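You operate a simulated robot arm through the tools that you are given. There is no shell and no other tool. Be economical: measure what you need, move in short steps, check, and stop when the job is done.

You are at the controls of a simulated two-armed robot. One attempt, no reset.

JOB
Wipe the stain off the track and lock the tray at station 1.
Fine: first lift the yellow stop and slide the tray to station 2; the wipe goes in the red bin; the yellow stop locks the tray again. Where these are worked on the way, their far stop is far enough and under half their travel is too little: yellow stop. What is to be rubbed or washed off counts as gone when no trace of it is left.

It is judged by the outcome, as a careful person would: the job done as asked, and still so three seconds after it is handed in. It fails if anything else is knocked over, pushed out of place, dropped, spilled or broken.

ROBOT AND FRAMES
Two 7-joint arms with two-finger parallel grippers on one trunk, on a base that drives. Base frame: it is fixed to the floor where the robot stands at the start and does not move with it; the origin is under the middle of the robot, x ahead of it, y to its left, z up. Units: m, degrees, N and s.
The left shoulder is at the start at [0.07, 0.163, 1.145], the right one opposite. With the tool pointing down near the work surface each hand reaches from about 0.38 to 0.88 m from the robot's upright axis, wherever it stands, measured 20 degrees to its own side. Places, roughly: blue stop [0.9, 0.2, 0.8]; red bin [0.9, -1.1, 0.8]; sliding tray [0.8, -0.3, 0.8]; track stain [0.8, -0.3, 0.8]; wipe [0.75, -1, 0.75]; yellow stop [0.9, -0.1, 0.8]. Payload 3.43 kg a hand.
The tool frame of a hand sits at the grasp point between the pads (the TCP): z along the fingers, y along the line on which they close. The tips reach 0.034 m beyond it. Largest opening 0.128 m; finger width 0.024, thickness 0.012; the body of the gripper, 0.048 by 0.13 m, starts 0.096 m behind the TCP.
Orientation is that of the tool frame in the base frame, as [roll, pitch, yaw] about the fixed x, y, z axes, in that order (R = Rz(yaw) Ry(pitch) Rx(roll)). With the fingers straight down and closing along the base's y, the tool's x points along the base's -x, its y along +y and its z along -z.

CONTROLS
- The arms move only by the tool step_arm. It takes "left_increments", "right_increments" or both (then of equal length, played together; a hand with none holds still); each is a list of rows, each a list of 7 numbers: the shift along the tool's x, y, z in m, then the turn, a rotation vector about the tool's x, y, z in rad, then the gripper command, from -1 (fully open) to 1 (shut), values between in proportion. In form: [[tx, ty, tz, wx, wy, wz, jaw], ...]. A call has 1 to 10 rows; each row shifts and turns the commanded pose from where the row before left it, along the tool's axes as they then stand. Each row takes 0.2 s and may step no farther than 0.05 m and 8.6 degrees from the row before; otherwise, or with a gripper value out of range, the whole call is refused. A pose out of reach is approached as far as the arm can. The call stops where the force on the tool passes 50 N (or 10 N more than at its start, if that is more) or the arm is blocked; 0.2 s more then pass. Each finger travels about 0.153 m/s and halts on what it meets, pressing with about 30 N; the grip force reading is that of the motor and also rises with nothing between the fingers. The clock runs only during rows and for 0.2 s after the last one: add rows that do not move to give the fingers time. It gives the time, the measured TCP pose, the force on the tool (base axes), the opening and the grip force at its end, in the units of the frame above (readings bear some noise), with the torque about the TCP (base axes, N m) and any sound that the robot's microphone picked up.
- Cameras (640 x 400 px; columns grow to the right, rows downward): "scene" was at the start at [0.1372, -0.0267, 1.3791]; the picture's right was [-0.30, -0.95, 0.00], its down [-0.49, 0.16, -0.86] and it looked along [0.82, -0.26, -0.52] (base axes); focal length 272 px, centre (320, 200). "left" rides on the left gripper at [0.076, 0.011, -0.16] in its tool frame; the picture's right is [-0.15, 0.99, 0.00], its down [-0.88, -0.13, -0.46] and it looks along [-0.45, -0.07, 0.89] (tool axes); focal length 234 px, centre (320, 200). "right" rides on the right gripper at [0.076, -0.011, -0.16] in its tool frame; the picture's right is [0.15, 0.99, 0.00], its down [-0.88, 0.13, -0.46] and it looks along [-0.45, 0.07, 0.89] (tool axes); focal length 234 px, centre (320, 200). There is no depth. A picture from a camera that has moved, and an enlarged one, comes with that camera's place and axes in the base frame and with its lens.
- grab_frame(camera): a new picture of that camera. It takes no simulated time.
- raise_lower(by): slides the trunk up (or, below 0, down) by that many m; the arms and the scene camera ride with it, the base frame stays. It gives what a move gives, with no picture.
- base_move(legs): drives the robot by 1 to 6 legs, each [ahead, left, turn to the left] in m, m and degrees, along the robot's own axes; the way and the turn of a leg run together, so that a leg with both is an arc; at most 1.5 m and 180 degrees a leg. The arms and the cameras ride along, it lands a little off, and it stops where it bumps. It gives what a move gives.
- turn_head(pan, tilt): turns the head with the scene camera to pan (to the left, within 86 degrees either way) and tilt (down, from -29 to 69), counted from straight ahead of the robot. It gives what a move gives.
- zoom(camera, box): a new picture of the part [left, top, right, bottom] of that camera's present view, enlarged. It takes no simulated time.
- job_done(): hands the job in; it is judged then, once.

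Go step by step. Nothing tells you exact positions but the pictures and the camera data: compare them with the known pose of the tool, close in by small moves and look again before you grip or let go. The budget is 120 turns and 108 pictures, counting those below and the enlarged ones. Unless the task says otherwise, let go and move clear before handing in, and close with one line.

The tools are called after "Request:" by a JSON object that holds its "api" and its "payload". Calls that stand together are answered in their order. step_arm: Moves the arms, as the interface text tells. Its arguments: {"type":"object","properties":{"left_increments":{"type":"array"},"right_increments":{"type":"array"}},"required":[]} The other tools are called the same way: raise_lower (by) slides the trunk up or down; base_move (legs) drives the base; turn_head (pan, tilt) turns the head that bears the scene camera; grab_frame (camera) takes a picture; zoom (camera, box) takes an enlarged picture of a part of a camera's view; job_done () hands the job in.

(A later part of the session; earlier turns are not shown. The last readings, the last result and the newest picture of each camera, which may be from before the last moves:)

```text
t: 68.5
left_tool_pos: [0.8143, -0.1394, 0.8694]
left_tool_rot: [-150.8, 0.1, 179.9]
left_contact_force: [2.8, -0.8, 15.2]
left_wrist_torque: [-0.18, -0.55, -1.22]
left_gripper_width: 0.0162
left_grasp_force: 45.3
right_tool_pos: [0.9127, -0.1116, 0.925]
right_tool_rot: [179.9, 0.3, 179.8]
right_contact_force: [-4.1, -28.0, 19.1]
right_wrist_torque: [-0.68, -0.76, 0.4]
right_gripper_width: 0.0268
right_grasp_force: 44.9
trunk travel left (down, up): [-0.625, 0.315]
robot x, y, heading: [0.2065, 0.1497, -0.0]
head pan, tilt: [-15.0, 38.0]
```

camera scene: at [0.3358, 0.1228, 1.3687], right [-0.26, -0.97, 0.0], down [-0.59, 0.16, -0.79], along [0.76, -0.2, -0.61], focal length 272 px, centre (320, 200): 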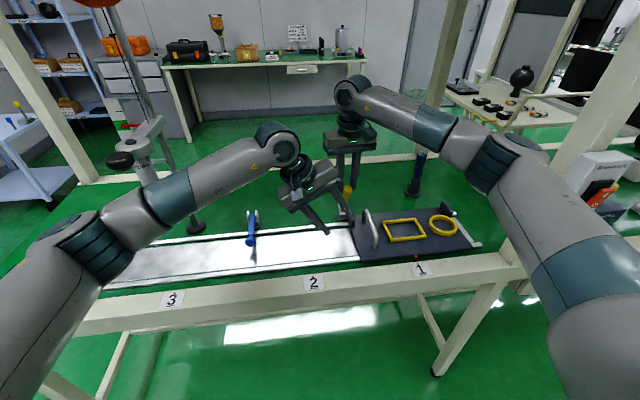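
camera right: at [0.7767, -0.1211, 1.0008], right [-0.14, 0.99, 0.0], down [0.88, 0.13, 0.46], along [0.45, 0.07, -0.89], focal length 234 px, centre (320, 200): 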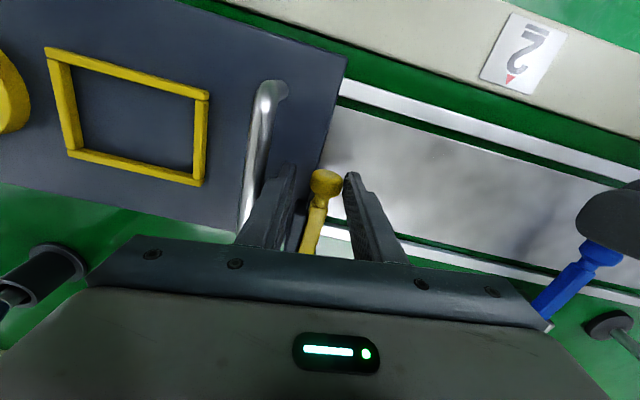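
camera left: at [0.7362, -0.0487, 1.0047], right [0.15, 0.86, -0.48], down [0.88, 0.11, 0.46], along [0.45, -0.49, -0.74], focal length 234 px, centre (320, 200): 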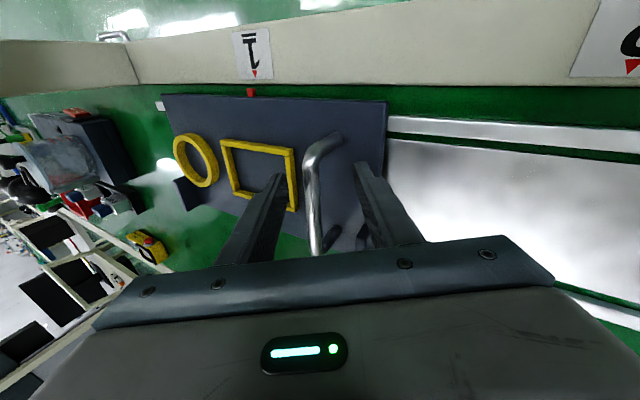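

Request:
{"api": "step_arm", "payload": {"left_increments": [[0, 0.0105, -0.0059, 0, 0, 0, 1], [0, 0.0131, -0.0073, 0, 0, 0, 1], [0, 0.0131, -0.0073, 0, 0, 0, 1], [0, 0.0131, -0.0073, 0, 0, 0, 1]]}}

Request:
{"api": "grab_frame", "payload": {"camera": "scene"}}

```text
t: 69.5
left_tool_pos: [0.8194, -0.0783, 0.8688]
left_tool_rot: [-150.4, 0.4, -179.6]
left_contact_force: [0.9, 0.8, 3.9]
left_wrist_torque: [-0.29, -0.33, -1.3]
left_gripper_width: 0.0162
left_grasp_force: 44.9
right_tool_pos: [0.9138, -0.1117, 0.9256]
right_tool_rot: [-179.8, -0.1, 179.7]
right_contact_force: [-4.0, -4.9, 7.3]
right_wrist_torque: [-0.4, 0.07, 0.21]
right_gripper_width: 0.0267
right_grasp_force: 44.5
trunk travel left (down, up): [-0.625, 0.315]
robot x, y, heading: [0.2004, 0.1512, 0.0]
head pan, tilt: [-15.0, 38.0]
stopped in row 4 (left hand): the force on the tool passed its limit (the readings are from after the stop); the commanded pose is now the measured one
```

```text
53 pictures are left
camera scene: at [0.3387, 0.1268, 1.3677], right [-0.26, -0.97, 0.0], down [-0.59, 0.16, -0.79], along [0.76, -0.21, -0.61], focal length 272 px, centre (320, 200)
```

scene: 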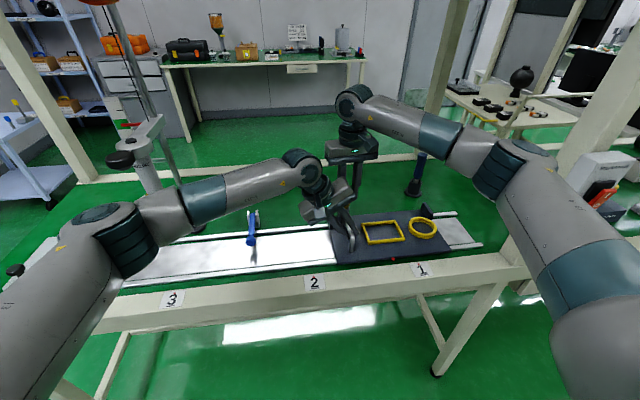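

The tray has come 6 cm. I'll keep sliding gently.

Request:
{"api": "step_arm", "payload": {"left_increments": [[0, 0.0105, -0.0059, 0, 0, 0, 1], [0, 0.0105, -0.0059, 0, 0, 0, 1], [0, 0.0105, -0.0059, 0, 0, 0, 1], [0, 0.0105, -0.0059, 0, 0, 0, 1], [0, 0.0105, -0.0059, 0, 0, 0, 1], [0, 0.0105, -0.0059, 0, 0, 0, 1]]}}

Request:
{"api": "grab_frame", "payload": {"camera": "scene"}}

```text
t: 70.7
left_tool_pos: [0.826, -0.0225, 0.8678]
left_tool_rot: [-150.3, 1.0, -179.2]
left_contact_force: [2.5, 0.7, 2.9]
left_wrist_torque: [-0.02, -0.16, -1.33]
left_gripper_width: 0.0161
left_grasp_force: 45.1
right_tool_pos: [0.9162, -0.1114, 0.9262]
right_tool_rot: [-179.8, -0.3, 179.8]
right_contact_force: [0.6, -2.4, 0.6]
right_wrist_torque: [-0.11, -0.24, 0.17]
right_gripper_width: 0.0265
right_grasp_force: 45.6
trunk travel left (down, up): [-0.625, 0.315]
robot x, y, heading: [0.2079, 0.1489, -0.1]
head pan, tilt: [-15.0, 38.0]
stopped in row 5 (left hand): the force on the tool passed its limit (the readings are from after the stop); the commanded pose is now the measured one
```

```text
52 pictures are left
camera scene: at [0.3411, 0.1263, 1.3678], right [-0.26, -0.97, 0.0], down [-0.59, 0.16, -0.79], along [0.76, -0.2, -0.62], focal length 272 px, centre (320, 200)
```

scene: 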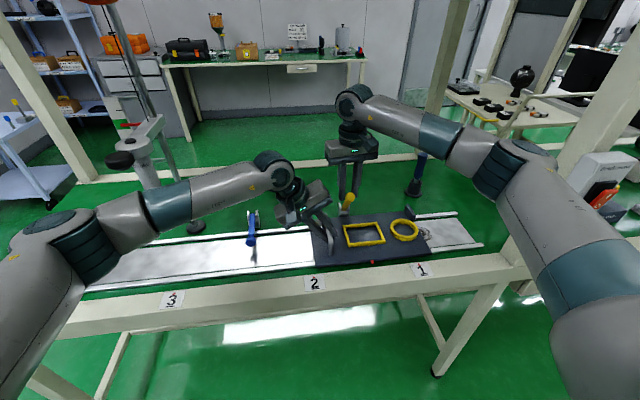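

Request:
{"api": "step_arm", "payload": {"left_increments": [[0, 0.0096, -0.0054, 0, 0, 0, 1], [0, 0.0096, -0.0054, 0, 0, 0, 1], [0, 0.0096, -0.0054, 0, 0, 0, 1], [0, 0.0096, -0.0054, 0, 0, 0, 1], [0, 0.0096, -0.0054, 0, 0, 0, 1], [0, 0.0096, -0.0054, 0, 0, 0, 1], [0, 0.0096, -0.0054, 0, 0, 0, 1], [0, 0.0096, -0.0054, 0, 0, 0, 1]]}}

Request:
{"api": "grab_frame", "payload": {"camera": "scene"}}

```text
t: 71.8
left_tool_pos: [0.8325, 0.0277, 0.8686]
left_tool_rot: [-150.4, 1.5, -178.8]
left_contact_force: [4.0, 1.5, -1.6]
left_wrist_torque: [0.07, -0.39, -1.26]
left_gripper_width: 0.0164
left_grasp_force: 45.5
right_tool_pos: [0.9165, -0.1133, 0.9251]
right_tool_rot: [-179.8, -0.2, 179.8]
right_contact_force: [3.6, -0.4, -2.6]
right_wrist_torque: [-0.03, -0.31, 0.15]
right_gripper_width: 0.0266
right_grasp_force: 44.7
trunk travel left (down, up): [-0.625, 0.315]
robot x, y, heading: [0.2086, 0.1494, 0.1]
head pan, tilt: [-15.0, 38.0]
stopped in row 5 (left hand): the force on the tool passed its limit (the readings are from after the stop); the commanded pose is now the measured one
```

```text
51 pictures are left
camera scene: at [0.3426, 0.126, 1.3679], right [-0.26, -0.97, 0.0], down [-0.6, 0.16, -0.79], along [0.76, -0.2, -0.62], focal length 272 px, centre (320, 200)
```

scene: 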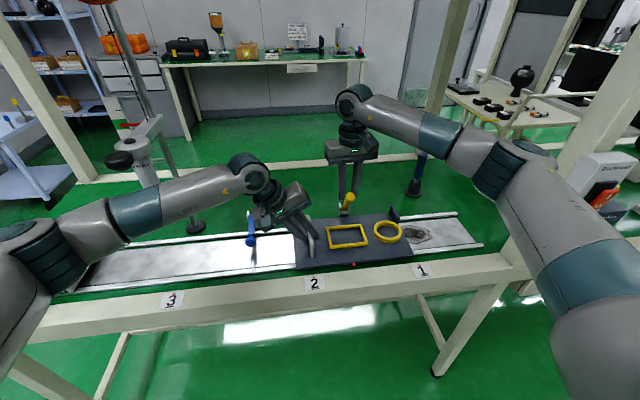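

Request:
{"api": "step_arm", "payload": {"left_increments": [[0, 0.0096, -0.0054, 0, 0, 0, 1], [0, 0.0096, -0.0054, 0, 0, 0, 1], [0, 0.0096, -0.0054, 0, 0, 0, 1], [0, 0.0096, -0.0054, 0, 0, 0, 1], [0, 0.0096, -0.0054, 0, 0, 0, 1], [0, 0.0096, -0.0054, 0, 0, 0, 1]]}}

Request:
{"api": "step_arm", "payload": {"left_increments": [[0, 0.0096, -0.0054, 0, 0, 0, 1], [0, 0.0096, -0.0054, 0, 0, 0, 1], [0, 0.0096, -0.0054, 0, 0, 0, 1]]}}

Request:
{"api": "zoom", "payload": {"camera": "scene", "box": [190, 130, 510, 330]}}

```text
t: 72.9
left_tool_pos: [0.838, 0.0755, 0.8697]
left_tool_rot: [-150.4, 2.1, -178.4]
left_contact_force: [4.7, 1.4, -3.2]
left_wrist_torque: [0.01, -1.0, -0.89]
left_gripper_width: 0.0164
left_grasp_force: 45.3
right_tool_pos: [0.9167, -0.1114, 0.9248]
right_tool_rot: [-179.9, -0.6, 179.9]
right_contact_force: [5.5, 0.1, -3.8]
right_wrist_torque: [-0.04, -0.43, 0.07]
right_gripper_width: 0.0266
right_grasp_force: 44.9
trunk travel left (down, up): [-0.625, 0.315]
robot x, y, heading: [0.2068, 0.1468, -0.2]
head pan, tilt: [-15.0, 38.0]
stopped in row 5 (left hand): the force on the tool passed its limit (the readings are from after the stop); the commanded pose is now the measured one
```

```text
t: 73.9
left_tool_pos: [0.8406, 0.1105, 0.8683]
left_tool_rot: [-150.5, 2.6, -178.0]
left_contact_force: [4.1, -0.7, -6.4]
left_wrist_torque: [-0.02, -1.13, -0.87]
left_gripper_width: 0.0163
left_grasp_force: 44.5
right_tool_pos: [0.916, -0.1118, 0.9252]
right_tool_rot: [180.0, -0.5, 179.9]
right_contact_force: [6.9, 1.3, -5.0]
right_wrist_torque: [0.25, -0.51, 0.16]
right_gripper_width: 0.0265
right_grasp_force: 44.9
trunk travel left (down, up): [-0.625, 0.315]
robot x, y, heading: [0.2068, 0.1491, -0.0]
head pan, tilt: [-15.0, 38.0]
stopped in row 3 (left hand): the force on the tool passed its limit (the readings are from after the stop); the commanded pose is now the measured one
```

```text
2.00 times, centred on (350, 230) of scene
camera zoom: at [0.3453, 0.1252, 1.3677], right [-0.26, -0.97, 0.0], down [-0.6, 0.16, -0.79], along [0.76, -0.21, -0.62], focal length 545 px, centre (260, 140)
```

zoom: 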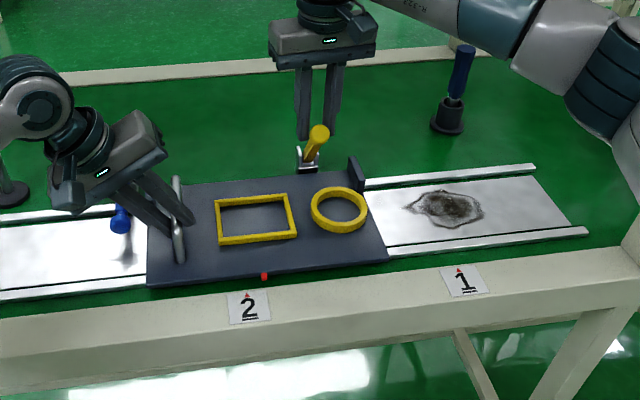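

The stain is exposed, and the tray is about 3 cm short of mark 2.

Request:
{"api": "step_arm", "payload": {"left_increments": [[0, 0.0087, -0.0049, 0, 0, 0, 1], [0, 0.0087, -0.0049, 0, 0, 0, 1], [0, 0.0087, -0.0049, 0, 0, 0, 1]]}}

Request:
{"api": "zoom", "payload": {"camera": "scene", "box": [190, 130, 510, 330]}}

```text
t: 74.7
left_tool_pos: [0.8452, 0.1379, 0.8689]
left_tool_rot: [-150.3, 2.9, -178.0]
left_contact_force: [7.3, -2.4, -7.1]
left_wrist_torque: [-0.21, -1.48, -0.57]
left_gripper_width: 0.0167
left_grasp_force: 45.1
right_tool_pos: [0.9167, -0.1132, 0.9255]
right_tool_rot: [-180.0, -0.8, 179.9]
right_contact_force: [7.1, 2.9, -7.0]
right_wrist_torque: [0.28, -0.51, -0.15]
right_gripper_width: 0.0267
right_grasp_force: 45.1
trunk travel left (down, up): [-0.625, 0.315]
robot x, y, heading: [0.2069, 0.1492, 0.1]
head pan, tilt: [-15.0, 38.0]
stopped in row 3 (left hand): the force on the tool passed its limit (the readings are from after the stop); the commanded pose is now the measured one
```

```text
2.00 times, centred on (350, 230) of scene
camera zoom: at [0.3466, 0.1249, 1.3677], right [-0.26, -0.96, 0.0], down [-0.6, 0.16, -0.79], along [0.76, -0.21, -0.62], focal length 545 px, centre (260, 140)
```

zoom: 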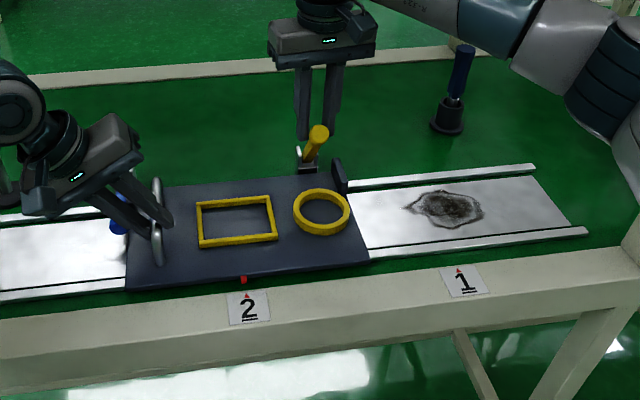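

The tray is aligned at station 2. The left hand lets go of the handle and backs off along its own axis.

Request:
{"api": "step_arm", "payload": {"left_increments": [[0, 0, 0, 0, 0, 0, 0.4], [0, 0, 0, 0, 0, 0, 0.2], [0, 0, -0.03, 0, 0, 0, 0.2], [0, 0, -0.04, 0, 0, 0, 0.2], [0, 0, -0.04, 0, 0, 0, 0.2]]}}

Request:
{"api": "step_arm", "payload": {"right_increments": [[0.0105, 0.0006, 0.0045, 0, 0, 0, 1], [0.0099, 0.0006, 0.0059, 0, 0, 0, 1], [0.0091, 0.0006, 0.007, 0, 0, 0, 1], [0.0082, 0.0006, 0.008, 0, 0, 0, 1], [0.0071, 0.0006, 0.009, 0, 0, 0, 1], [0.006, 0.0006, 0.0098, 0, 0, 0, 1]]}}

Request:
{"api": "zoom", "payload": {"camera": "scene", "box": [190, 130, 510, 330]}}

```text
t: 76.1
left_tool_pos: [0.8154, 0.1743, 0.9359]
left_tool_rot: [-151.6, -0.3, -179.9]
left_contact_force: [2.2, 2.0, 4.2]
left_wrist_torque: [-0.04, 0.22, -0.12]
left_gripper_width: 0.0514
left_grasp_force: 0.0
right_tool_pos: [0.9132, -0.11, 0.9336]
right_tool_rot: [179.3, -0.4, -179.8]
right_contact_force: [-0.1, 1.5, 1.1]
right_wrist_torque: [-0.03, 0.01, 0.01]
right_gripper_width: 0.0
right_grasp_force: 33.2
trunk travel left (down, up): [-0.625, 0.315]
robot x, y, heading: [0.2045, 0.1449, -1.0]
head pan, tilt: [-15.0, 38.0]
stopped in row 5 (left hand): the arm was blocked; the commanded pose is now the measured one
```

```text
t: 77.5
left_tool_pos: [0.8144, 0.1772, 0.9413]
left_tool_rot: [-151.6, 0.4, -179.6]
left_contact_force: [0.2, 1.0, 0.3]
left_wrist_torque: [0.0, 0.03, 0.01]
left_gripper_width: 0.0513
left_grasp_force: 0.0
right_tool_pos: [0.8606, -0.1068, 0.8911]
right_tool_rot: [179.1, -0.3, -179.7]
right_contact_force: [-0.3, -0.2, 0.0]
right_wrist_torque: [0.03, -0.02, 0.0]
right_gripper_width: 0.0001
right_grasp_force: 33.1
trunk travel left (down, up): [-0.625, 0.315]
robot x, y, heading: [0.208, 0.1454, -0.4]
head pan, tilt: [-15.0, 38.0]
```

```text
2.00 times, centred on (350, 230) of scene
camera zoom: at [0.34, 0.1212, 1.3684], right [-0.27, -0.96, 0.0], down [-0.59, 0.17, -0.79], along [0.76, -0.21, -0.62], focal length 545 px, centre (260, 140)
```

zoom: 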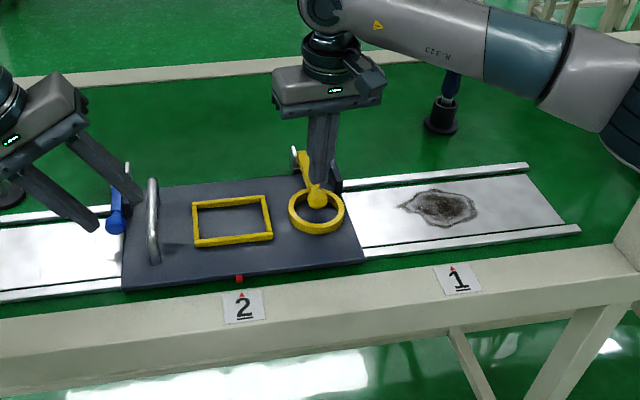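

The tray is at station 2 and the lever has come down onto the ring. The left arm reported being blocked on its retreat, so I'll look left to see why.

Request:
{"api": "turn_head", "payload": {"pan": 45, "tilt": 30}}

Request:
{"api": "grab_frame", "payload": {"camera": "scene"}}

```text
t: 78.8
left_tool_pos: [0.8152, 0.1766, 0.9404]
left_tool_rot: [-151.5, 0.3, -179.7]
left_contact_force: [-0.1, -0.5, 0.3]
left_wrist_torque: [0.0, 0.01, -0.02]
left_gripper_width: 0.0513
left_grasp_force: 0.1
right_tool_pos: [0.8588, -0.1066, 0.8908]
right_tool_rot: [179.2, -0.3, -179.6]
right_contact_force: [-0.1, 0.3, -0.4]
right_wrist_torque: [0.0, -0.02, 0.02]
right_gripper_width: 0.0
right_grasp_force: 33.4
trunk travel left (down, up): [-0.625, 0.315]
robot x, y, heading: [0.2069, 0.1427, -0.4]
head pan, tilt: [45.0, 30.0]
```

```text
47 pictures are left
camera scene: at [0.3213, 0.208, 1.3808], right [0.7, -0.71, 0.0], down [-0.36, -0.35, -0.87], along [0.62, 0.61, -0.5], focal length 272 px, centre (320, 200)
```

scene: 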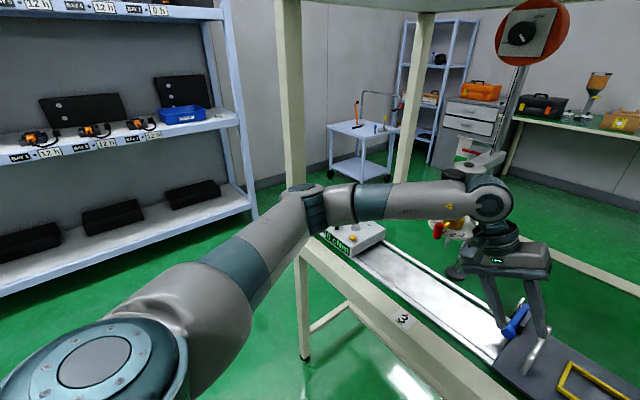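

The left elbow is close to the left post. I'll straighten the left hand, which brings the elbow in, raise both hands, and back the base away before driving right for the wipe.

Request:
{"api": "step_arm", "payload": {"left_increments": [[0, 0, 0, -0.124, 0, 0, 0.2], [0, 0, 0, -0.124, 0, 0, 0.2], [0, 0, 0, -0.124, 0, 0, 0.2], [0, 0, 0, -0.124, 0, 0, 0.2], [0, 0, -0.04, 0, 0, 0, 0.2], [0, 0, -0.04, 0, 0, 0, 0.2]], "right_increments": [[0, 0, -0.04, 0, 0, 0, 1], [0, 0, -0.04, 0, 0, 0, 1], [0, 0, -0.04, 0, 0, 0, 1], [0, 0, 0, 0, 0, 0, 1], [0, 0, 0, 0, 0, 0, 1], [0, 0, 0, 0, 0, 0, 1]]}}

Request:
{"api": "base_move", "payload": {"legs": [[-0.38, 0, 0.4]]}}

Request:
{"api": "turn_head", "payload": {"pan": -30, "tilt": 30}}

Request:
{"api": "grab_frame", "payload": {"camera": "scene"}}

```text
t: 80.2
left_tool_pos: [0.8108, 0.1776, 1.0191]
left_tool_rot: [-179.9, 0.2, -179.6]
left_contact_force: [0.6, -0.1, -0.4]
left_wrist_torque: [-0.01, 0.01, 0.02]
left_gripper_width: 0.0513
left_grasp_force: 0.1
right_tool_pos: [0.8578, -0.109, 1.0117]
right_tool_rot: [179.2, -0.4, -179.8]
right_contact_force: [0.1, -0.6, 0.7]
right_wrist_torque: [0.02, -0.05, -0.02]
right_gripper_width: 0.0001
right_grasp_force: 33.3
trunk travel left (down, up): [-0.625, 0.315]
robot x, y, heading: [0.2057, 0.1443, -0.6]
head pan, tilt: [45.0, 30.0]
```

```text
t: 82.6
left_tool_pos: [0.4292, 0.1886, 1.0185]
left_tool_rot: [-179.9, 0.3, -178.6]
left_contact_force: [-0.5, -0.6, 0.6]
left_wrist_torque: [-0.01, -0.01, -0.01]
left_gripper_width: 0.0513
left_grasp_force: 0.1
right_tool_pos: [0.4817, -0.0975, 1.0111]
right_tool_rot: [179.3, -0.4, -178.8]
right_contact_force: [0.4, -0.4, 0.6]
right_wrist_torque: [-0.01, -0.01, 0.01]
right_gripper_width: 0.0
right_grasp_force: 32.9
trunk travel left (down, up): [-0.625, 0.315]
robot x, y, heading: [-0.1747, 0.1443, 0.7]
head pan, tilt: [45.0, 30.0]
```

```text
t: 84.1
left_tool_pos: [0.4296, 0.1872, 1.0192]
left_tool_rot: [-179.9, 0.3, -178.5]
left_contact_force: [-0.5, -0.1, 0.3]
left_wrist_torque: [0.0, 0.01, 0.05]
left_gripper_width: 0.051
left_grasp_force: 0.0
right_tool_pos: [0.4814, -0.0974, 1.0107]
right_tool_rot: [179.3, -0.4, -178.8]
right_contact_force: [-0.2, -0.9, 0.4]
right_wrist_torque: [0.02, -0.01, 0.02]
right_gripper_width: 0.0001
right_grasp_force: 33.0
trunk travel left (down, up): [-0.625, 0.315]
robot x, y, heading: [-0.1742, 0.1466, 0.4]
head pan, tilt: [-30.0, 30.0]
```

```text
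46 pictures are left
camera scene: at [-0.0446, 0.1027, 1.3807], right [-0.49, -0.87, 0.0], down [-0.44, 0.25, -0.87], along [0.75, -0.43, -0.5], focal length 272 px, centre (320, 200)
```

scene: 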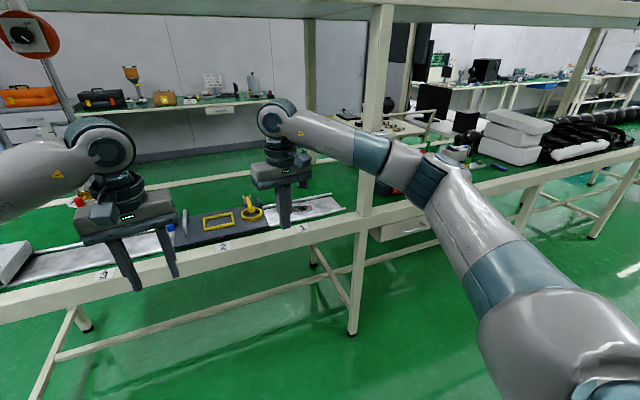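

I'll fold the right arm back for travel, then drive right to the wipe.

Request:
{"api": "step_arm", "payload": {"right_increments": [[0.045, -0.02, -0.01, 0, 0, 0, 1], [0.045, -0.02, -0.01, 0, 0, 0, 1], [0.045, -0.02, -0.01, 0, 0, 0, 1], [0.045, -0.02, -0.01, 0, 0, 0, 1], [0.03, -0.02, -0.01, 0, 0, 0, 1]]}}

Request:
{"api": "base_move", "payload": {"legs": [[0, -1.38, 0]]}}

Request:
{"api": "turn_head", "payload": {"pan": 8, "tilt": 30}}

Request:
{"api": "grab_frame", "payload": {"camera": "scene"}}

```text
refused: row 1 steps farther than a row can; nothing moved
```

```text
t: 91.0
left_tool_pos: [0.3955, -1.2444, 1.0194]
left_tool_rot: [-179.9, 0.3, 177.6]
left_contact_force: [1.0, -0.7, 0.2]
left_wrist_torque: [0.02, 0.03, 0.01]
left_gripper_width: 0.0511
left_grasp_force: 0.0
right_tool_pos: [0.4315, -1.5304, 1.0119]
right_tool_rot: [179.3, -0.4, 177.5]
right_contact_force: [-0.1, 0.1, -0.1]
right_wrist_torque: [-0.02, -0.02, 0.01]
right_gripper_width: 0.0
right_grasp_force: 33.2
trunk travel left (down, up): [-0.625, 0.315]
robot x, y, heading: [-0.2098, -1.2475, -3.4]
head pan, tilt: [-30.0, 30.0]
```

```text
t: 92.1
left_tool_pos: [0.3955, -1.2443, 1.0175]
left_tool_rot: [-179.8, 0.2, 177.7]
left_contact_force: [0.0, -0.1, 0.1]
left_wrist_torque: [0.01, 0.0, 0.02]
left_gripper_width: 0.0514
left_grasp_force: 0.1
right_tool_pos: [0.4315, -1.5316, 1.0121]
right_tool_rot: [179.3, -0.3, 177.4]
right_contact_force: [-0.3, 0.1, -0.2]
right_wrist_torque: [-0.02, -0.02, 0.02]
right_gripper_width: 0.0002
right_grasp_force: 33.0
trunk travel left (down, up): [-0.625, 0.315]
robot x, y, heading: [-0.2096, -1.2475, -3.3]
head pan, tilt: [8.0, 30.0]
```

```text
45 pictures are left
camera scene: at [-0.0677, -1.2403, 1.3807], right [0.08, -1.0, 0.0], down [-0.5, -0.04, -0.87], along [0.86, 0.07, -0.5], focal length 272 px, centre (320, 200)
```

scene: 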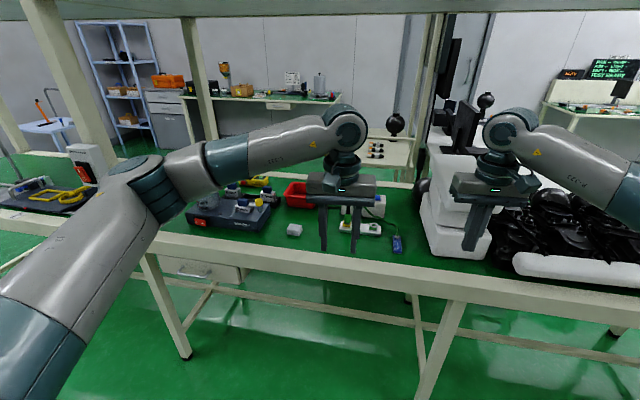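

The wipe is at about (0.72, -1.08). I'll fold the right arm back first, with smaller steps, before driving ahead.

Request:
{"api": "step_arm", "payload": {"right_increments": [[0.043, -0.02, -0.005, 0, 0, 0, 1], [0.043, -0.02, -0.005, 0, 0, 0, 1], [0.043, -0.02, -0.005, 0, 0, 0, 1], [0.043, -0.02, -0.005, 0, 0, 0, 1], [0.043, -0.02, -0.005, 0, 0, 0, 1]], "left_increments": [[0, 0.04, 0, 0, 0, 0, -0.2], [0, 0.04, 0, 0, 0, 0, -0.2], [0, 0.03, 0, 0, 0, 0, -0.2], [0, 0.03, 0, 0, 0, 0, -0.2], [0, 0.0, 0, 0, 0, 0, -0.2]]}}

Request:
{"api": "base_move", "payload": {"legs": [[0.26, 0, 3.3]]}}

Request:
{"api": "grab_frame", "payload": {"camera": "left"}}

Request:
{"api": "grab_frame", "payload": {"camera": "scene"}}

```text
t: 93.3
left_tool_pos: [0.4021, -1.1061, 1.0191]
left_tool_rot: [-180.0, 0.4, 177.7]
left_contact_force: [-0.2, 0.0, 0.7]
left_wrist_torque: [-0.01, 0.02, 0.01]
left_gripper_width: 0.077
left_grasp_force: 0.2
right_tool_pos: [0.2091, -1.6284, 1.041]
right_tool_rot: [179.2, -0.3, 177.6]
right_contact_force: [-0.1, -0.4, 0.1]
right_wrist_torque: [0.02, -0.03, 0.0]
right_gripper_width: 0.0
right_grasp_force: 33.2
trunk travel left (down, up): [-0.625, 0.315]
robot x, y, heading: [-0.2093, -1.2464, -3.2]
head pan, tilt: [8.0, 30.0]
```

```text
t: 95.1
left_tool_pos: [0.6567, -1.078, 1.0165]
left_tool_rot: [-179.8, 0.3, -179.0]
left_contact_force: [0.0, -0.3, -0.5]
left_wrist_torque: [-0.03, -0.01, -0.02]
left_gripper_width: 0.0766
left_grasp_force: 0.0
right_tool_pos: [0.4938, -1.6078, 1.0405]
right_tool_rot: [179.3, -0.5, -179.2]
right_contact_force: [0.5, 0.7, -0.4]
right_wrist_torque: [0.02, 0.01, -0.04]
right_gripper_width: 0.0
right_grasp_force: 33.1
trunk travel left (down, up): [-0.625, 0.315]
robot x, y, heading: [0.0534, -1.2533, 0.5]
head pan, tilt: [8.0, 30.0]
```

```text
44 pictures are left
camera left: at [0.5797, -1.0682, 1.177], right [0.13, 0.99, 0.0], down [0.88, -0.11, 0.46], along [0.46, -0.06, -0.89], focal length 234 px, centre (320, 200)
```

left: 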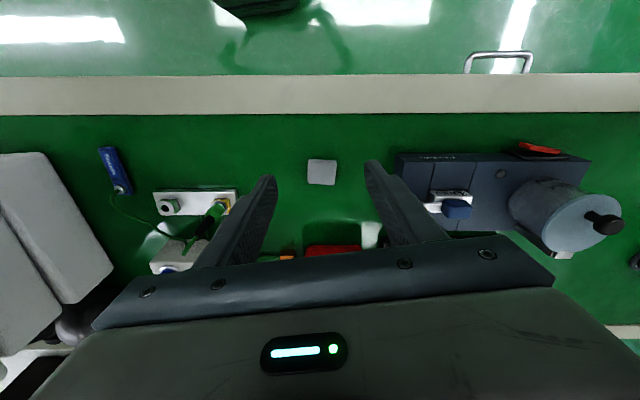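

```text
43 pictures are left
camera scene: at [0.193, -1.2393, 1.3807], right [0.14, -0.99, 0.0], down [-0.5, -0.07, -0.87], along [0.86, 0.12, -0.5], focal length 272 px, centre (320, 200)
```

scene: 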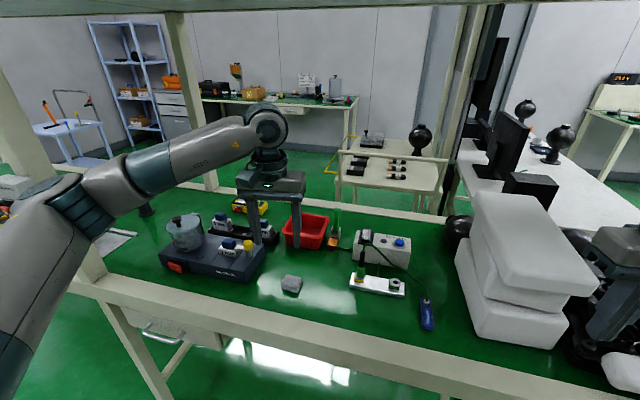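

The wipe is at about (0.729, -1.083), its top near z 0.785, and roughly 5 cm square. I'll bring the left hand down above it.

Request:
{"api": "step_arm", "payload": {"left_increments": [[-0.036, -0.003, 0, 0, 0, -0.0175, -0.35], [-0.036, -0.003, 0, 0, 0, 0, -0.35], [0, 0, 0.045, 0, 0, 0, -0.35], [0, 0, 0.045, 0, 0, 0, -0.35], [0, 0, 0.045, 0, 0, 0, -0.35], [0, 0, 0.03, 0, 0, 0, -0.35]]}}

Request:
{"api": "grab_frame", "payload": {"camera": "left"}}

```text
t: 96.5
left_tool_pos: [0.7292, -1.0813, 0.8517]
left_tool_rot: [-179.8, 0.2, -177.9]
left_contact_force: [0.8, -0.8, -0.2]
left_wrist_torque: [0.0, 0.02, 0.05]
left_gripper_width: 0.0865
left_grasp_force: 0.1
right_tool_pos: [0.4944, -1.609, 1.0403]
right_tool_rot: [179.2, -0.4, -179.2]
right_contact_force: [0.1, 0.6, 0.6]
right_wrist_torque: [0.02, 0.01, 0.01]
right_gripper_width: 0.0
right_grasp_force: 33.1
trunk travel left (down, up): [-0.625, 0.315]
robot x, y, heading: [0.0561, -1.2515, 0.3]
head pan, tilt: [8.0, 30.0]
```

```text
42 pictures are left
camera left: at [0.6522, -1.0729, 1.0113], right [0.11, 0.99, 0.0], down [0.88, -0.1, 0.46], along [0.46, -0.05, -0.89], focal length 234 px, centre (320, 200)
```

left: 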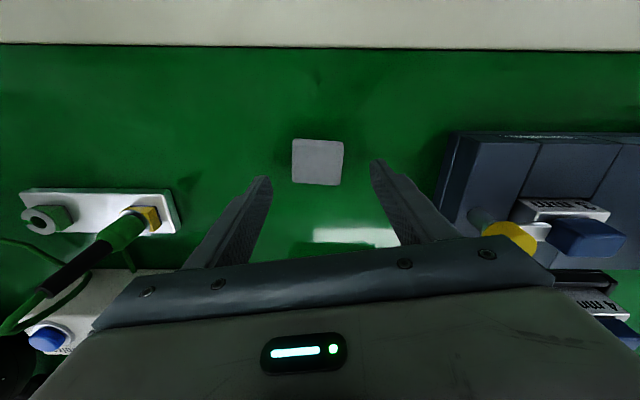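

Request:
{"api": "step_arm", "payload": {"left_increments": [[0.003, -0.002, 0.02, 0, 0, 0, -0.35], [0, 0, 0.015, 0, 0, 0, -0.35], [0, 0, 0.01, 0, 0, 0, -0.35], [0, 0, 0.005, 0, 0, 0, -0.35]]}}

Request:
{"api": "grab_frame", "payload": {"camera": "left"}}

Request:
{"api": "zoom", "payload": {"camera": "scene", "box": [220, 210, 380, 310]}}

```text
t: 97.6
left_tool_pos: [0.727, -1.0845, 0.8142]
left_tool_rot: [-179.8, 1.0, -177.9]
left_contact_force: [-19.1, 0.3, 24.6]
left_wrist_torque: [1.15, 0.96, 0.77]
left_gripper_width: 0.087
left_grasp_force: 0.4
right_tool_pos: [0.4903, -1.6081, 1.0411]
right_tool_rot: [179.3, -0.2, -179.1]
right_contact_force: [0.4, -0.1, 0.3]
right_wrist_torque: [-0.04, 0.03, 0.01]
right_gripper_width: 0.0
right_grasp_force: 32.8
trunk travel left (down, up): [-0.625, 0.315]
robot x, y, heading: [0.0535, -1.253, -0.1]
head pan, tilt: [8.0, 30.0]
stopped in row 4 (left hand): the force on the tool passed its limit (the readings are from after the stop); the commanded pose is now the measured one
```

```text
41 pictures are left
camera left: at [0.6472, -1.0746, 0.9725], right [0.11, 0.99, 0.0], down [0.88, -0.1, 0.47], along [0.47, -0.05, -0.88], focal length 234 px, centre (320, 200)
```

left: 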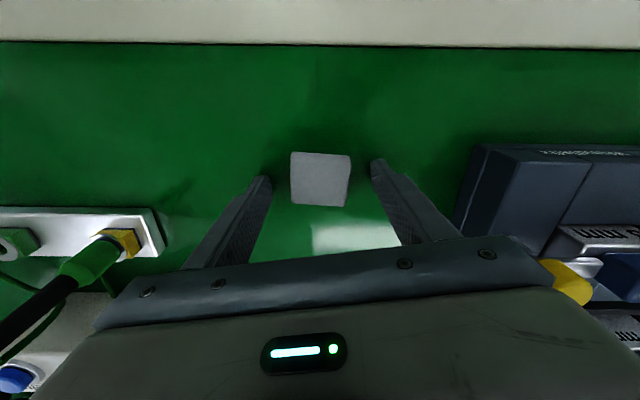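

```text
4.00 times, centred on (300, 260) of scene
camera zoom: at [0.1881, -1.2396, 1.3813], right [0.14, -0.99, 0.0], down [-0.49, -0.07, -0.87], along [0.86, 0.12, -0.5], focal length 1090 px, centre (400, -40)
```

zoom: 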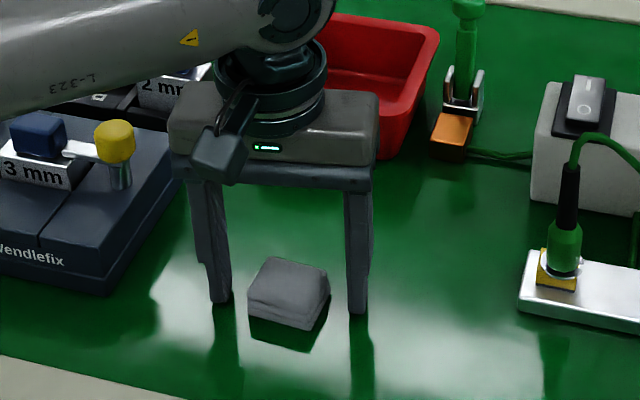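

The fingertips touch the bench at z 0.78. I'll raise 10 mm so that the wipe protrudes below the fingers, then close on it.

Request:
{"api": "step_arm", "payload": {"left_increments": [[-0.001, 0.001, -0.01, 0, -0.01, 0, -0.35], [0, 0, 0, 0, 0, 0, 0.4], [0, 0, 0, 0, 0, 0, 1], [0, 0, 0, 0, 0, 0, 1], [0, 0, -0.03, 0, 0, 0, 1], [0, 0, -0.04, 0, 0, 0, 1]]}}

Request:
{"api": "zoom", "payload": {"camera": "scene", "box": [220, 170, 380, 310]}}

Request:
{"api": "grab_frame", "payload": {"camera": "left"}}

```text
t: 99.0
left_tool_pos: [0.7263, -1.0775, 0.8903]
left_tool_rot: [-179.9, 1.4, -177.9]
left_contact_force: [0.3, 0.3, 0.2]
left_wrist_torque: [0.0, 0.0, 0.02]
left_gripper_width: 0.0524
left_grasp_force: 29.5
right_tool_pos: [0.4925, -1.6077, 1.0403]
right_tool_rot: [179.3, -0.2, -179.2]
right_contact_force: [-0.3, -0.2, 1.9]
right_wrist_torque: [0.01, 0.01, -0.04]
right_gripper_width: 0.0
right_grasp_force: 32.8
trunk travel left (down, up): [-0.625, 0.315]
robot x, y, heading: [0.0526, -1.2513, 0.2]
head pan, tilt: [8.0, 30.0]
```

```text
2.86 times, centred on (300, 240) of scene
camera zoom: at [0.192, -1.2393, 1.3807], right [0.14, -0.99, 0.0], down [-0.49, -0.07, -0.87], along [0.86, 0.12, -0.5], focal length 778 px, centre (377, 86)
```

zoom: 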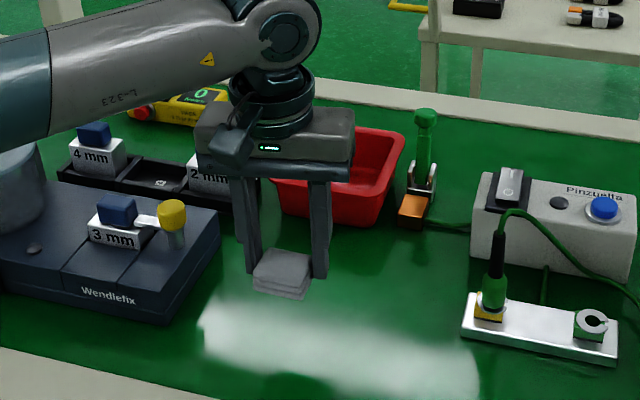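

```text
38 pictures are left
camera left: at [0.6468, -1.0698, 1.0473], right [0.11, 0.99, 0.0], down [0.87, -0.1, 0.48], along [0.47, -0.05, -0.88], focal length 234 px, centre (320, 200)
```

left: 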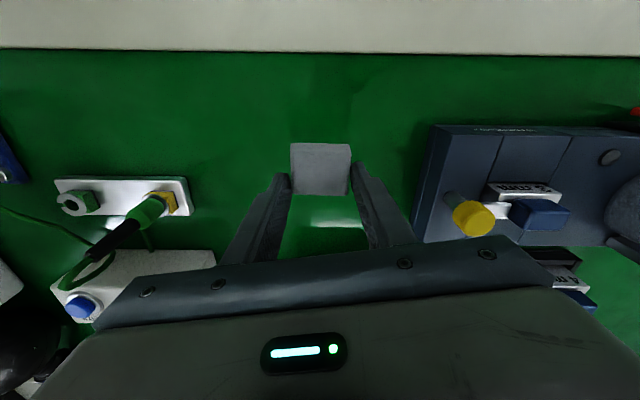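

The wipe is held and protrudes below the fingers. I'll raise it, back off, drive left past the post, and check before going in.

Request:
{"api": "step_arm", "payload": {"left_increments": [[0, 0, -0.045, 0, 0.024, 0, 1], [0, 0, -0.045, 0, 0, 0, 1], [0, 0, -0.04, 0, 0, 0, 1]]}}

Request:
{"api": "base_move", "payload": {"legs": [[-0.26, 0, 0], [0, 0.8, 0]]}}

Request:
{"api": "grab_frame", "payload": {"camera": "scene"}}

```text
t: 99.8
left_tool_pos: [0.7267, -1.0775, 1.0193]
left_tool_rot: [-179.9, 0.1, -177.9]
left_contact_force: [0.2, -0.8, -0.1]
left_wrist_torque: [0.01, -0.01, 0.01]
left_gripper_width: 0.0519
left_grasp_force: 30.1
right_tool_pos: [0.4914, -1.6087, 1.0406]
right_tool_rot: [179.3, -0.3, -179.2]
right_contact_force: [-0.8, -0.6, -0.3]
right_wrist_torque: [0.01, -0.03, -0.01]
right_gripper_width: 0.0
right_grasp_force: 32.9
trunk travel left (down, up): [-0.625, 0.315]
robot x, y, heading: [0.0526, -1.2553, -0.0]
head pan, tilt: [8.0, 30.0]
```

```text
t: 105.6
left_tool_pos: [0.4793, -0.2678, 1.018]
left_tool_rot: [-179.8, 0.1, -179.0]
left_contact_force: [0.3, 0.4, 0.0]
left_wrist_torque: [-0.02, 0.0, 0.02]
left_gripper_width: 0.0506
left_grasp_force: 30.2
right_tool_pos: [0.2373, -0.7951, 1.0404]
right_tool_rot: [179.2, -0.4, 180.0]
right_contact_force: [-1.0, 0.3, -0.6]
right_wrist_torque: [-0.03, -0.01, 0.0]
right_gripper_width: 0.0
right_grasp_force: 33.3
trunk travel left (down, up): [-0.625, 0.315]
robot x, y, heading: [-0.1997, -0.4313, -0.9]
head pan, tilt: [8.0, 30.0]
```

```text
37 pictures are left
camera scene: at [-0.057, -0.4206, 1.3807], right [0.12, -0.99, 0.0], down [-0.5, -0.06, -0.87], along [0.86, 0.11, -0.5], focal length 272 px, centre (320, 200)
```

scene: 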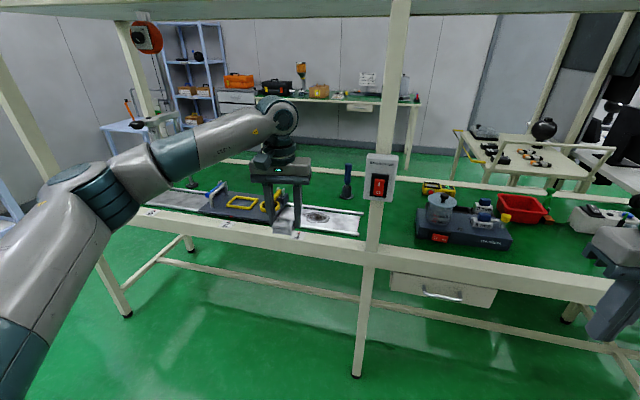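

Request:
{"api": "base_move", "payload": {"legs": [[0.33, 0, 0.9]]}}

Request:
{"api": "turn_head", "payload": {"pan": 10, "tilt": 45}}

Request:
{"api": "zoom", "payload": {"camera": "scene", "box": [200, 60, 520, 260]}}

Request:
{"api": "grab_frame", "payload": {"camera": "left"}}

```text
t: 107.8
left_tool_pos: [0.8048, -0.2634, 1.0179]
left_tool_rot: [-179.8, 0.0, -178.2]
left_contact_force: [0.0, 0.2, 0.0]
left_wrist_torque: [0.02, 0.0, 0.01]
left_gripper_width: 0.0502
left_grasp_force: 30.4
right_tool_pos: [0.5681, -0.7936, 1.0405]
right_tool_rot: [179.3, -0.5, -179.6]
right_contact_force: [0.1, 0.2, 0.3]
right_wrist_torque: [0.02, 0.02, 0.04]
right_gripper_width: 0.0001
right_grasp_force: 32.7
trunk travel left (down, up): [-0.625, 0.315]
robot x, y, heading: [0.1298, -0.4365, -0.3]
head pan, tilt: [8.0, 30.0]
```

```text
t: 108.6
left_tool_pos: [0.8046, -0.2625, 1.0175]
left_tool_rot: [-179.8, 0.1, -178.2]
left_contact_force: [-0.1, -0.2, -0.2]
left_wrist_torque: [-0.01, -0.01, 0.01]
left_gripper_width: 0.0502
left_grasp_force: 29.8
right_tool_pos: [0.5683, -0.792, 1.0405]
right_tool_rot: [179.4, -0.3, -179.5]
right_contact_force: [0.0, 0.1, -0.6]
right_wrist_torque: [-0.01, -0.02, 0.01]
right_gripper_width: 0.0001
right_grasp_force: 32.8
trunk travel left (down, up): [-0.625, 0.315]
robot x, y, heading: [0.1263, -0.4367, 0.1]
head pan, tilt: [10.0, 45.0]
```

```text
2.00 times, centred on (360, 160) of scene
camera zoom: at [0.2598, -0.4206, 1.3581], right [0.17, -0.99, 0.0], down [-0.7, -0.12, -0.71], along [0.7, 0.12, -0.71], focal length 545 px, centre (240, 280)
```

zoom: 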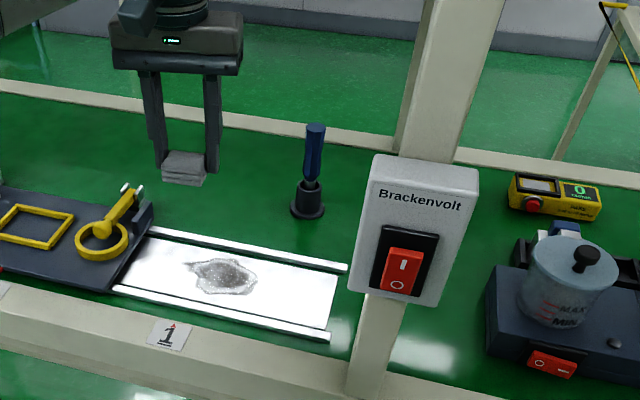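

```text
35 pictures are left
camera left: at [0.7281, -0.2543, 1.1781], right [0.12, 0.99, 0.0], down [0.88, -0.1, 0.46], along [0.45, -0.06, -0.89], focal length 234 px, centre (320, 200)
```

left: 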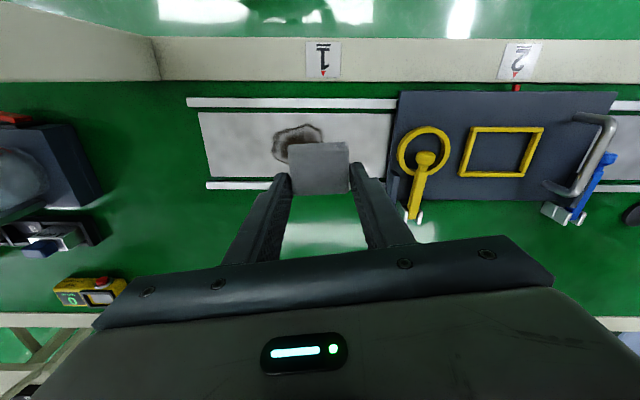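

The stain spans about x 0.786–0.865 and y -0.351 to -0.238. I'll bring the wipe over its right front corner and lower it to contact.

Request:
{"api": "step_arm", "payload": {"left_increments": [[0, -0.03, 0, 0, 0, 0.031, 1], [0.003, -0.03, 0.03, 0, 0, 0, 1], [0.002, -0.0225, 0.04, 0, 0, 0, 1], [0, 0, 0.045, 0, 0, 0, 1], [0, 0, 0.035, 0, 0, 0, 1]]}}

Request:
{"api": "step_arm", "payload": {"left_increments": [[0, 0, 0.008, 0, 0, 0, 1], [0, 0, 0.006, 0, 0, 0, 1], [0, 0, 0.005, 0, 0, 0, 1]]}}

Request:
{"api": "step_arm", "payload": {"left_increments": [[0, 0, 0.004, 0, 0, 0, 1], [0, 0, 0.003, 0, 0, 0, 1]]}}

Request:
{"api": "zoom", "payload": {"camera": "scene", "box": [200, 60, 440, 260]}}

```text
t: 109.8
left_tool_pos: [0.8042, -0.3485, 0.8696]
left_tool_rot: [-179.9, 0.1, -180.0]
left_contact_force: [0.3, -1.2, -1.0]
left_wrist_torque: [0.02, -0.01, 0.01]
left_gripper_width: 0.0499
left_grasp_force: 30.0
right_tool_pos: [0.5686, -0.7926, 1.041]
right_tool_rot: [179.3, -0.4, -179.6]
right_contact_force: [0.3, 0.8, -0.2]
right_wrist_torque: [0.0, 0.02, 0.01]
right_gripper_width: 0.0001
right_grasp_force: 32.9
trunk travel left (down, up): [-0.625, 0.315]
robot x, y, heading: [0.1252, -0.4347, -0.2]
head pan, tilt: [10.0, 45.0]
```

```text
t: 110.6
left_tool_pos: [0.802, -0.347, 0.8489]
left_tool_rot: [-179.8, 0.1, 179.9]
left_contact_force: [1.3, 0.0, -0.1]
left_wrist_torque: [0.02, -0.03, -0.03]
left_gripper_width: 0.0497
left_grasp_force: 30.0
right_tool_pos: [0.568, -0.7932, 1.0407]
right_tool_rot: [179.3, -0.4, -179.6]
right_contact_force: [0.5, 0.3, 0.0]
right_wrist_torque: [0.0, -0.04, -0.02]
right_gripper_width: 0.0
right_grasp_force: 32.9
trunk travel left (down, up): [-0.625, 0.315]
robot x, y, heading: [0.1265, -0.4361, -0.3]
head pan, tilt: [10.0, 45.0]
```

```text
t: 111.2
left_tool_pos: [0.7998, -0.3464, 0.8441]
left_tool_rot: [-179.8, 0.0, -180.0]
left_contact_force: [0.2, -0.2, -0.2]
left_wrist_torque: [-0.03, 0.02, -0.01]
left_gripper_width: 0.0496
left_grasp_force: 30.4
right_tool_pos: [0.5691, -0.7934, 1.0397]
right_tool_rot: [179.2, -0.4, -179.5]
right_contact_force: [0.1, 0.1, 0.9]
right_wrist_torque: [0.0, 0.01, 0.0]
right_gripper_width: 0.0
right_grasp_force: 32.7
trunk travel left (down, up): [-0.625, 0.315]
robot x, y, heading: [0.127, -0.4356, -0.2]
head pan, tilt: [10.0, 45.0]
```

```text
2.00 times, centred on (320, 160) of scene
camera zoom: at [0.2601, -0.4206, 1.3581], right [0.17, -0.99, 0.0], down [-0.7, -0.12, -0.71], along [0.7, 0.12, -0.71], focal length 545 px, centre (320, 280)
```

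zoom: 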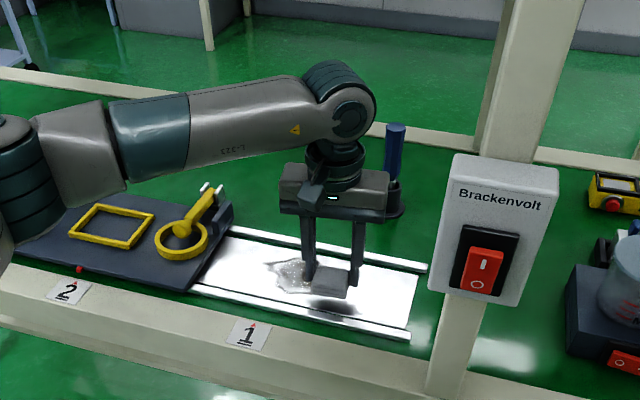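

Request:
{"api": "step_arm", "payload": {"left_increments": [[0, 0, 0.004, 0, 0, 0, 1], [0, 0, 0.004, 0, 0, 0, 1]]}}

Request:
{"api": "step_arm", "payload": {"left_increments": [[0, 0, 0.003, 0, 0, 0, 1], [0, 0, 0.002, 0, 0, 0, 1]]}}

```text
t: 111.8
left_tool_pos: [0.8007, -0.3464, 0.8351]
left_tool_rot: [-179.8, 0.1, -180.0]
left_contact_force: [0.3, 0.3, -0.3]
left_wrist_torque: [0.02, 0.01, -0.01]
left_gripper_width: 0.0494
left_grasp_force: 30.3
right_tool_pos: [0.5688, -0.7924, 1.0404]
right_tool_rot: [179.3, -0.4, -179.5]
right_contact_force: [-0.1, -0.1, 0.0]
right_wrist_torque: [0.04, 0.03, -0.01]
right_gripper_width: 0.0
right_grasp_force: 32.7
trunk travel left (down, up): [-0.625, 0.315]
robot x, y, heading: [0.1287, -0.4345, -0.3]
head pan, tilt: [10.0, 45.0]
```

```text
t: 112.4
left_tool_pos: [0.8005, -0.3456, 0.8295]
left_tool_rot: [-179.8, 0.2, -179.9]
left_contact_force: [0.3, -0.6, 0.0]
left_wrist_torque: [0.01, -0.01, -0.01]
left_gripper_width: 0.0496
left_grasp_force: 29.8
right_tool_pos: [0.5679, -0.7928, 1.0398]
right_tool_rot: [179.3, -0.4, -179.6]
right_contact_force: [0.3, -0.1, 0.4]
right_wrist_torque: [-0.03, 0.0, 0.02]
right_gripper_width: 0.0
right_grasp_force: 33.1
trunk travel left (down, up): [-0.625, 0.315]
robot x, y, heading: [0.1303, -0.4329, -0.3]
head pan, tilt: [10.0, 45.0]
```

Request:
{"api": "step_arm", "payload": {"left_increments": [[0, 0, 0.003, 0, 0, 0, 1], [0, 0, 0.002, 0, 0, 0, 1]]}}

Request:
{"api": "step_arm", "payload": {"left_increments": [[0, 0, 0.002, 0, 0, 0, 1]]}}

Request:
{"api": "zoom", "payload": {"camera": "scene", "box": [300, 160, 420, 240]}}

```text
t: 113.0
left_tool_pos: [0.8012, -0.3475, 0.8239]
left_tool_rot: [-179.8, 0.2, 180.0]
left_contact_force: [-0.2, 0.4, -0.2]
left_wrist_torque: [-0.01, 0.01, -0.04]
left_gripper_width: 0.0495
left_grasp_force: 29.7
right_tool_pos: [0.5681, -0.7921, 1.0398]
right_tool_rot: [179.3, -0.4, -179.5]
right_contact_force: [1.0, 0.7, 0.7]
right_wrist_torque: [-0.02, 0.01, -0.04]
right_gripper_width: 0.0002
right_grasp_force: 33.6
trunk travel left (down, up): [-0.625, 0.315]
robot x, y, heading: [0.1289, -0.439, -0.4]
head pan, tilt: [10.0, 45.0]
```

```text
t: 113.4
left_tool_pos: [0.8029, -0.3473, 0.8215]
left_tool_rot: [-179.8, 0.1, 179.9]
left_contact_force: [0.0, 0.4, 0.6]
left_wrist_torque: [-0.01, -0.02, -0.01]
left_gripper_width: 0.049
left_grasp_force: 30.1
right_tool_pos: [0.5672, -0.7924, 1.0414]
right_tool_rot: [179.3, -0.5, -179.5]
right_contact_force: [0.3, 0.3, 0.2]
right_wrist_torque: [-0.01, -0.02, 0.0]
right_gripper_width: 0.0001
right_grasp_force: 33.1
trunk travel left (down, up): [-0.625, 0.315]
robot x, y, heading: [0.128, -0.4361, -0.1]
head pan, tilt: [10.0, 45.0]
```

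```text
5.00 times, centred on (360, 200) of scene
camera zoom: at [0.2601, -0.4207, 1.3581], right [0.17, -0.99, 0.0], down [-0.7, -0.12, -0.71], along [0.7, 0.12, -0.71], focal length 1362 px, centre (120, 200)
```

zoom: 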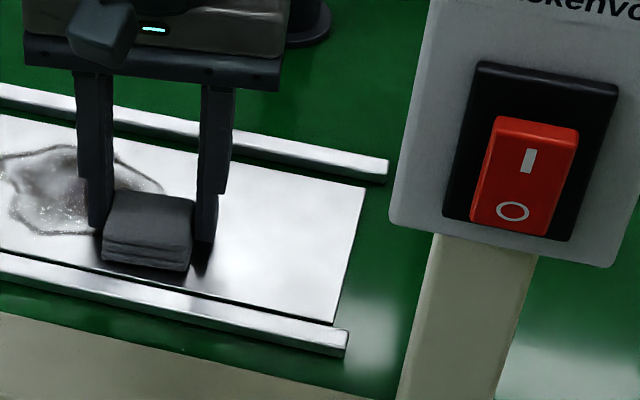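

Request:
{"api": "step_arm", "payload": {"left_increments": [[0, 0, 0.002, 0, 0, 0, 1], [0, 0, 0.002, 0, 0, 0, 1]]}}

Request:
{"api": "step_arm", "payload": {"left_increments": [[0, 0, 0.002, 0, 0, 0, 1], [0, 0, 0.002, 0, 0, 0, 1]]}}

```text
t: 114.0
left_tool_pos: [0.8015, -0.3468, 0.8207]
left_tool_rot: [-179.8, 0.2, -180.0]
left_contact_force: [1.6, 0.2, 8.7]
left_wrist_torque: [0.1, -0.18, -0.01]
left_gripper_width: 0.0492
left_grasp_force: 29.2
right_tool_pos: [0.5667, -0.7913, 1.0414]
right_tool_rot: [179.3, -0.3, -179.4]
right_contact_force: [0.0, -0.1, -0.3]
right_wrist_torque: [0.01, -0.04, -0.01]
right_gripper_width: 0.0001
right_grasp_force: 32.9
trunk travel left (down, up): [-0.625, 0.315]
robot x, y, heading: [0.1271, -0.4343, -0.1]
head pan, tilt: [10.0, 45.0]
```

```text
t: 114.6
left_tool_pos: [0.8004, -0.3475, 0.8202]
left_tool_rot: [-179.7, 0.5, 179.9]
left_contact_force: [6.7, 2.6, 34.4]
left_wrist_torque: [0.22, -0.38, -0.18]
left_gripper_width: 0.0491
left_grasp_force: 30.2
right_tool_pos: [0.5652, -0.7936, 1.0425]
right_tool_rot: [179.3, -0.1, -179.4]
right_contact_force: [-0.2, 0.2, 0.5]
right_wrist_torque: [0.02, 0.01, 0.01]
right_gripper_width: 0.0003
right_grasp_force: 32.7
trunk travel left (down, up): [-0.625, 0.315]
robot x, y, heading: [0.1324, -0.4376, -0.6]
head pan, tilt: [10.0, 45.0]
```

Contact is at TCP z ≈ 0.820. I'll ease the pressure a little and sweep left along the front part of the stain.

Request:
{"api": "step_arm", "payload": {"left_increments": [[0, 0, -0.0025, 0, 0, 0, 1], [0, 0.02, 0, 0, 0, 0, 1], [0, 0.02, 0, 0, 0, 0, 1], [0, 0.02, 0, 0, 0, 0, 1], [0, 0.02, 0, 0, 0, 0, 1], [0, 0.02, 0, 0, 0, 0, 1], [0, 0.015, 0, 0, 0, 0, 1]]}}

Request:
{"api": "zoom", "payload": {"camera": "scene", "box": [260, 160, 420, 240]}}

```text
t: 116.2
left_tool_pos: [0.8033, -0.2322, 0.8195]
left_tool_rot: [-179.8, 0.3, 179.9]
left_contact_force: [12.3, -17.3, 22.9]
left_wrist_torque: [-0.6, -0.52, -0.13]
left_gripper_width: 0.0487
left_grasp_force: 29.9
right_tool_pos: [0.5672, -0.7941, 1.04]
right_tool_rot: [179.1, -0.3, -179.5]
right_contact_force: [-0.2, -0.2, 0.0]
right_wrist_torque: [-0.02, -0.02, 0.03]
right_gripper_width: 0.0
right_grasp_force: 33.2
trunk travel left (down, up): [-0.625, 0.315]
robot x, y, heading: [0.1278, -0.4367, -0.3]
head pan, tilt: [10.0, 45.0]
```

```text
4.00 times, centred on (340, 200) of scene
camera zoom: at [0.2591, -0.4236, 1.3582], right [0.17, -0.99, 0.0], down [-0.7, -0.12, -0.71], along [0.7, 0.12, -0.71], focal length 1090 px, centre (240, 200)
```

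zoom: 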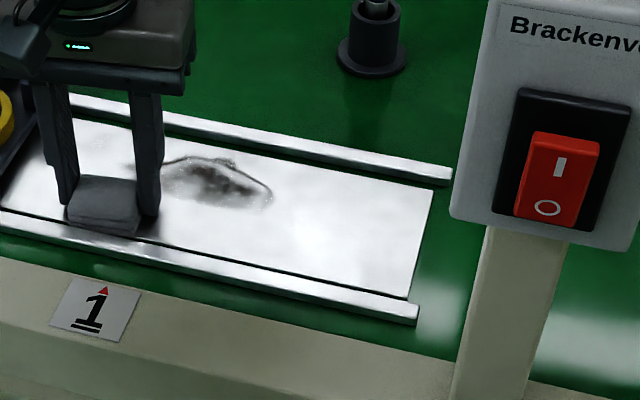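

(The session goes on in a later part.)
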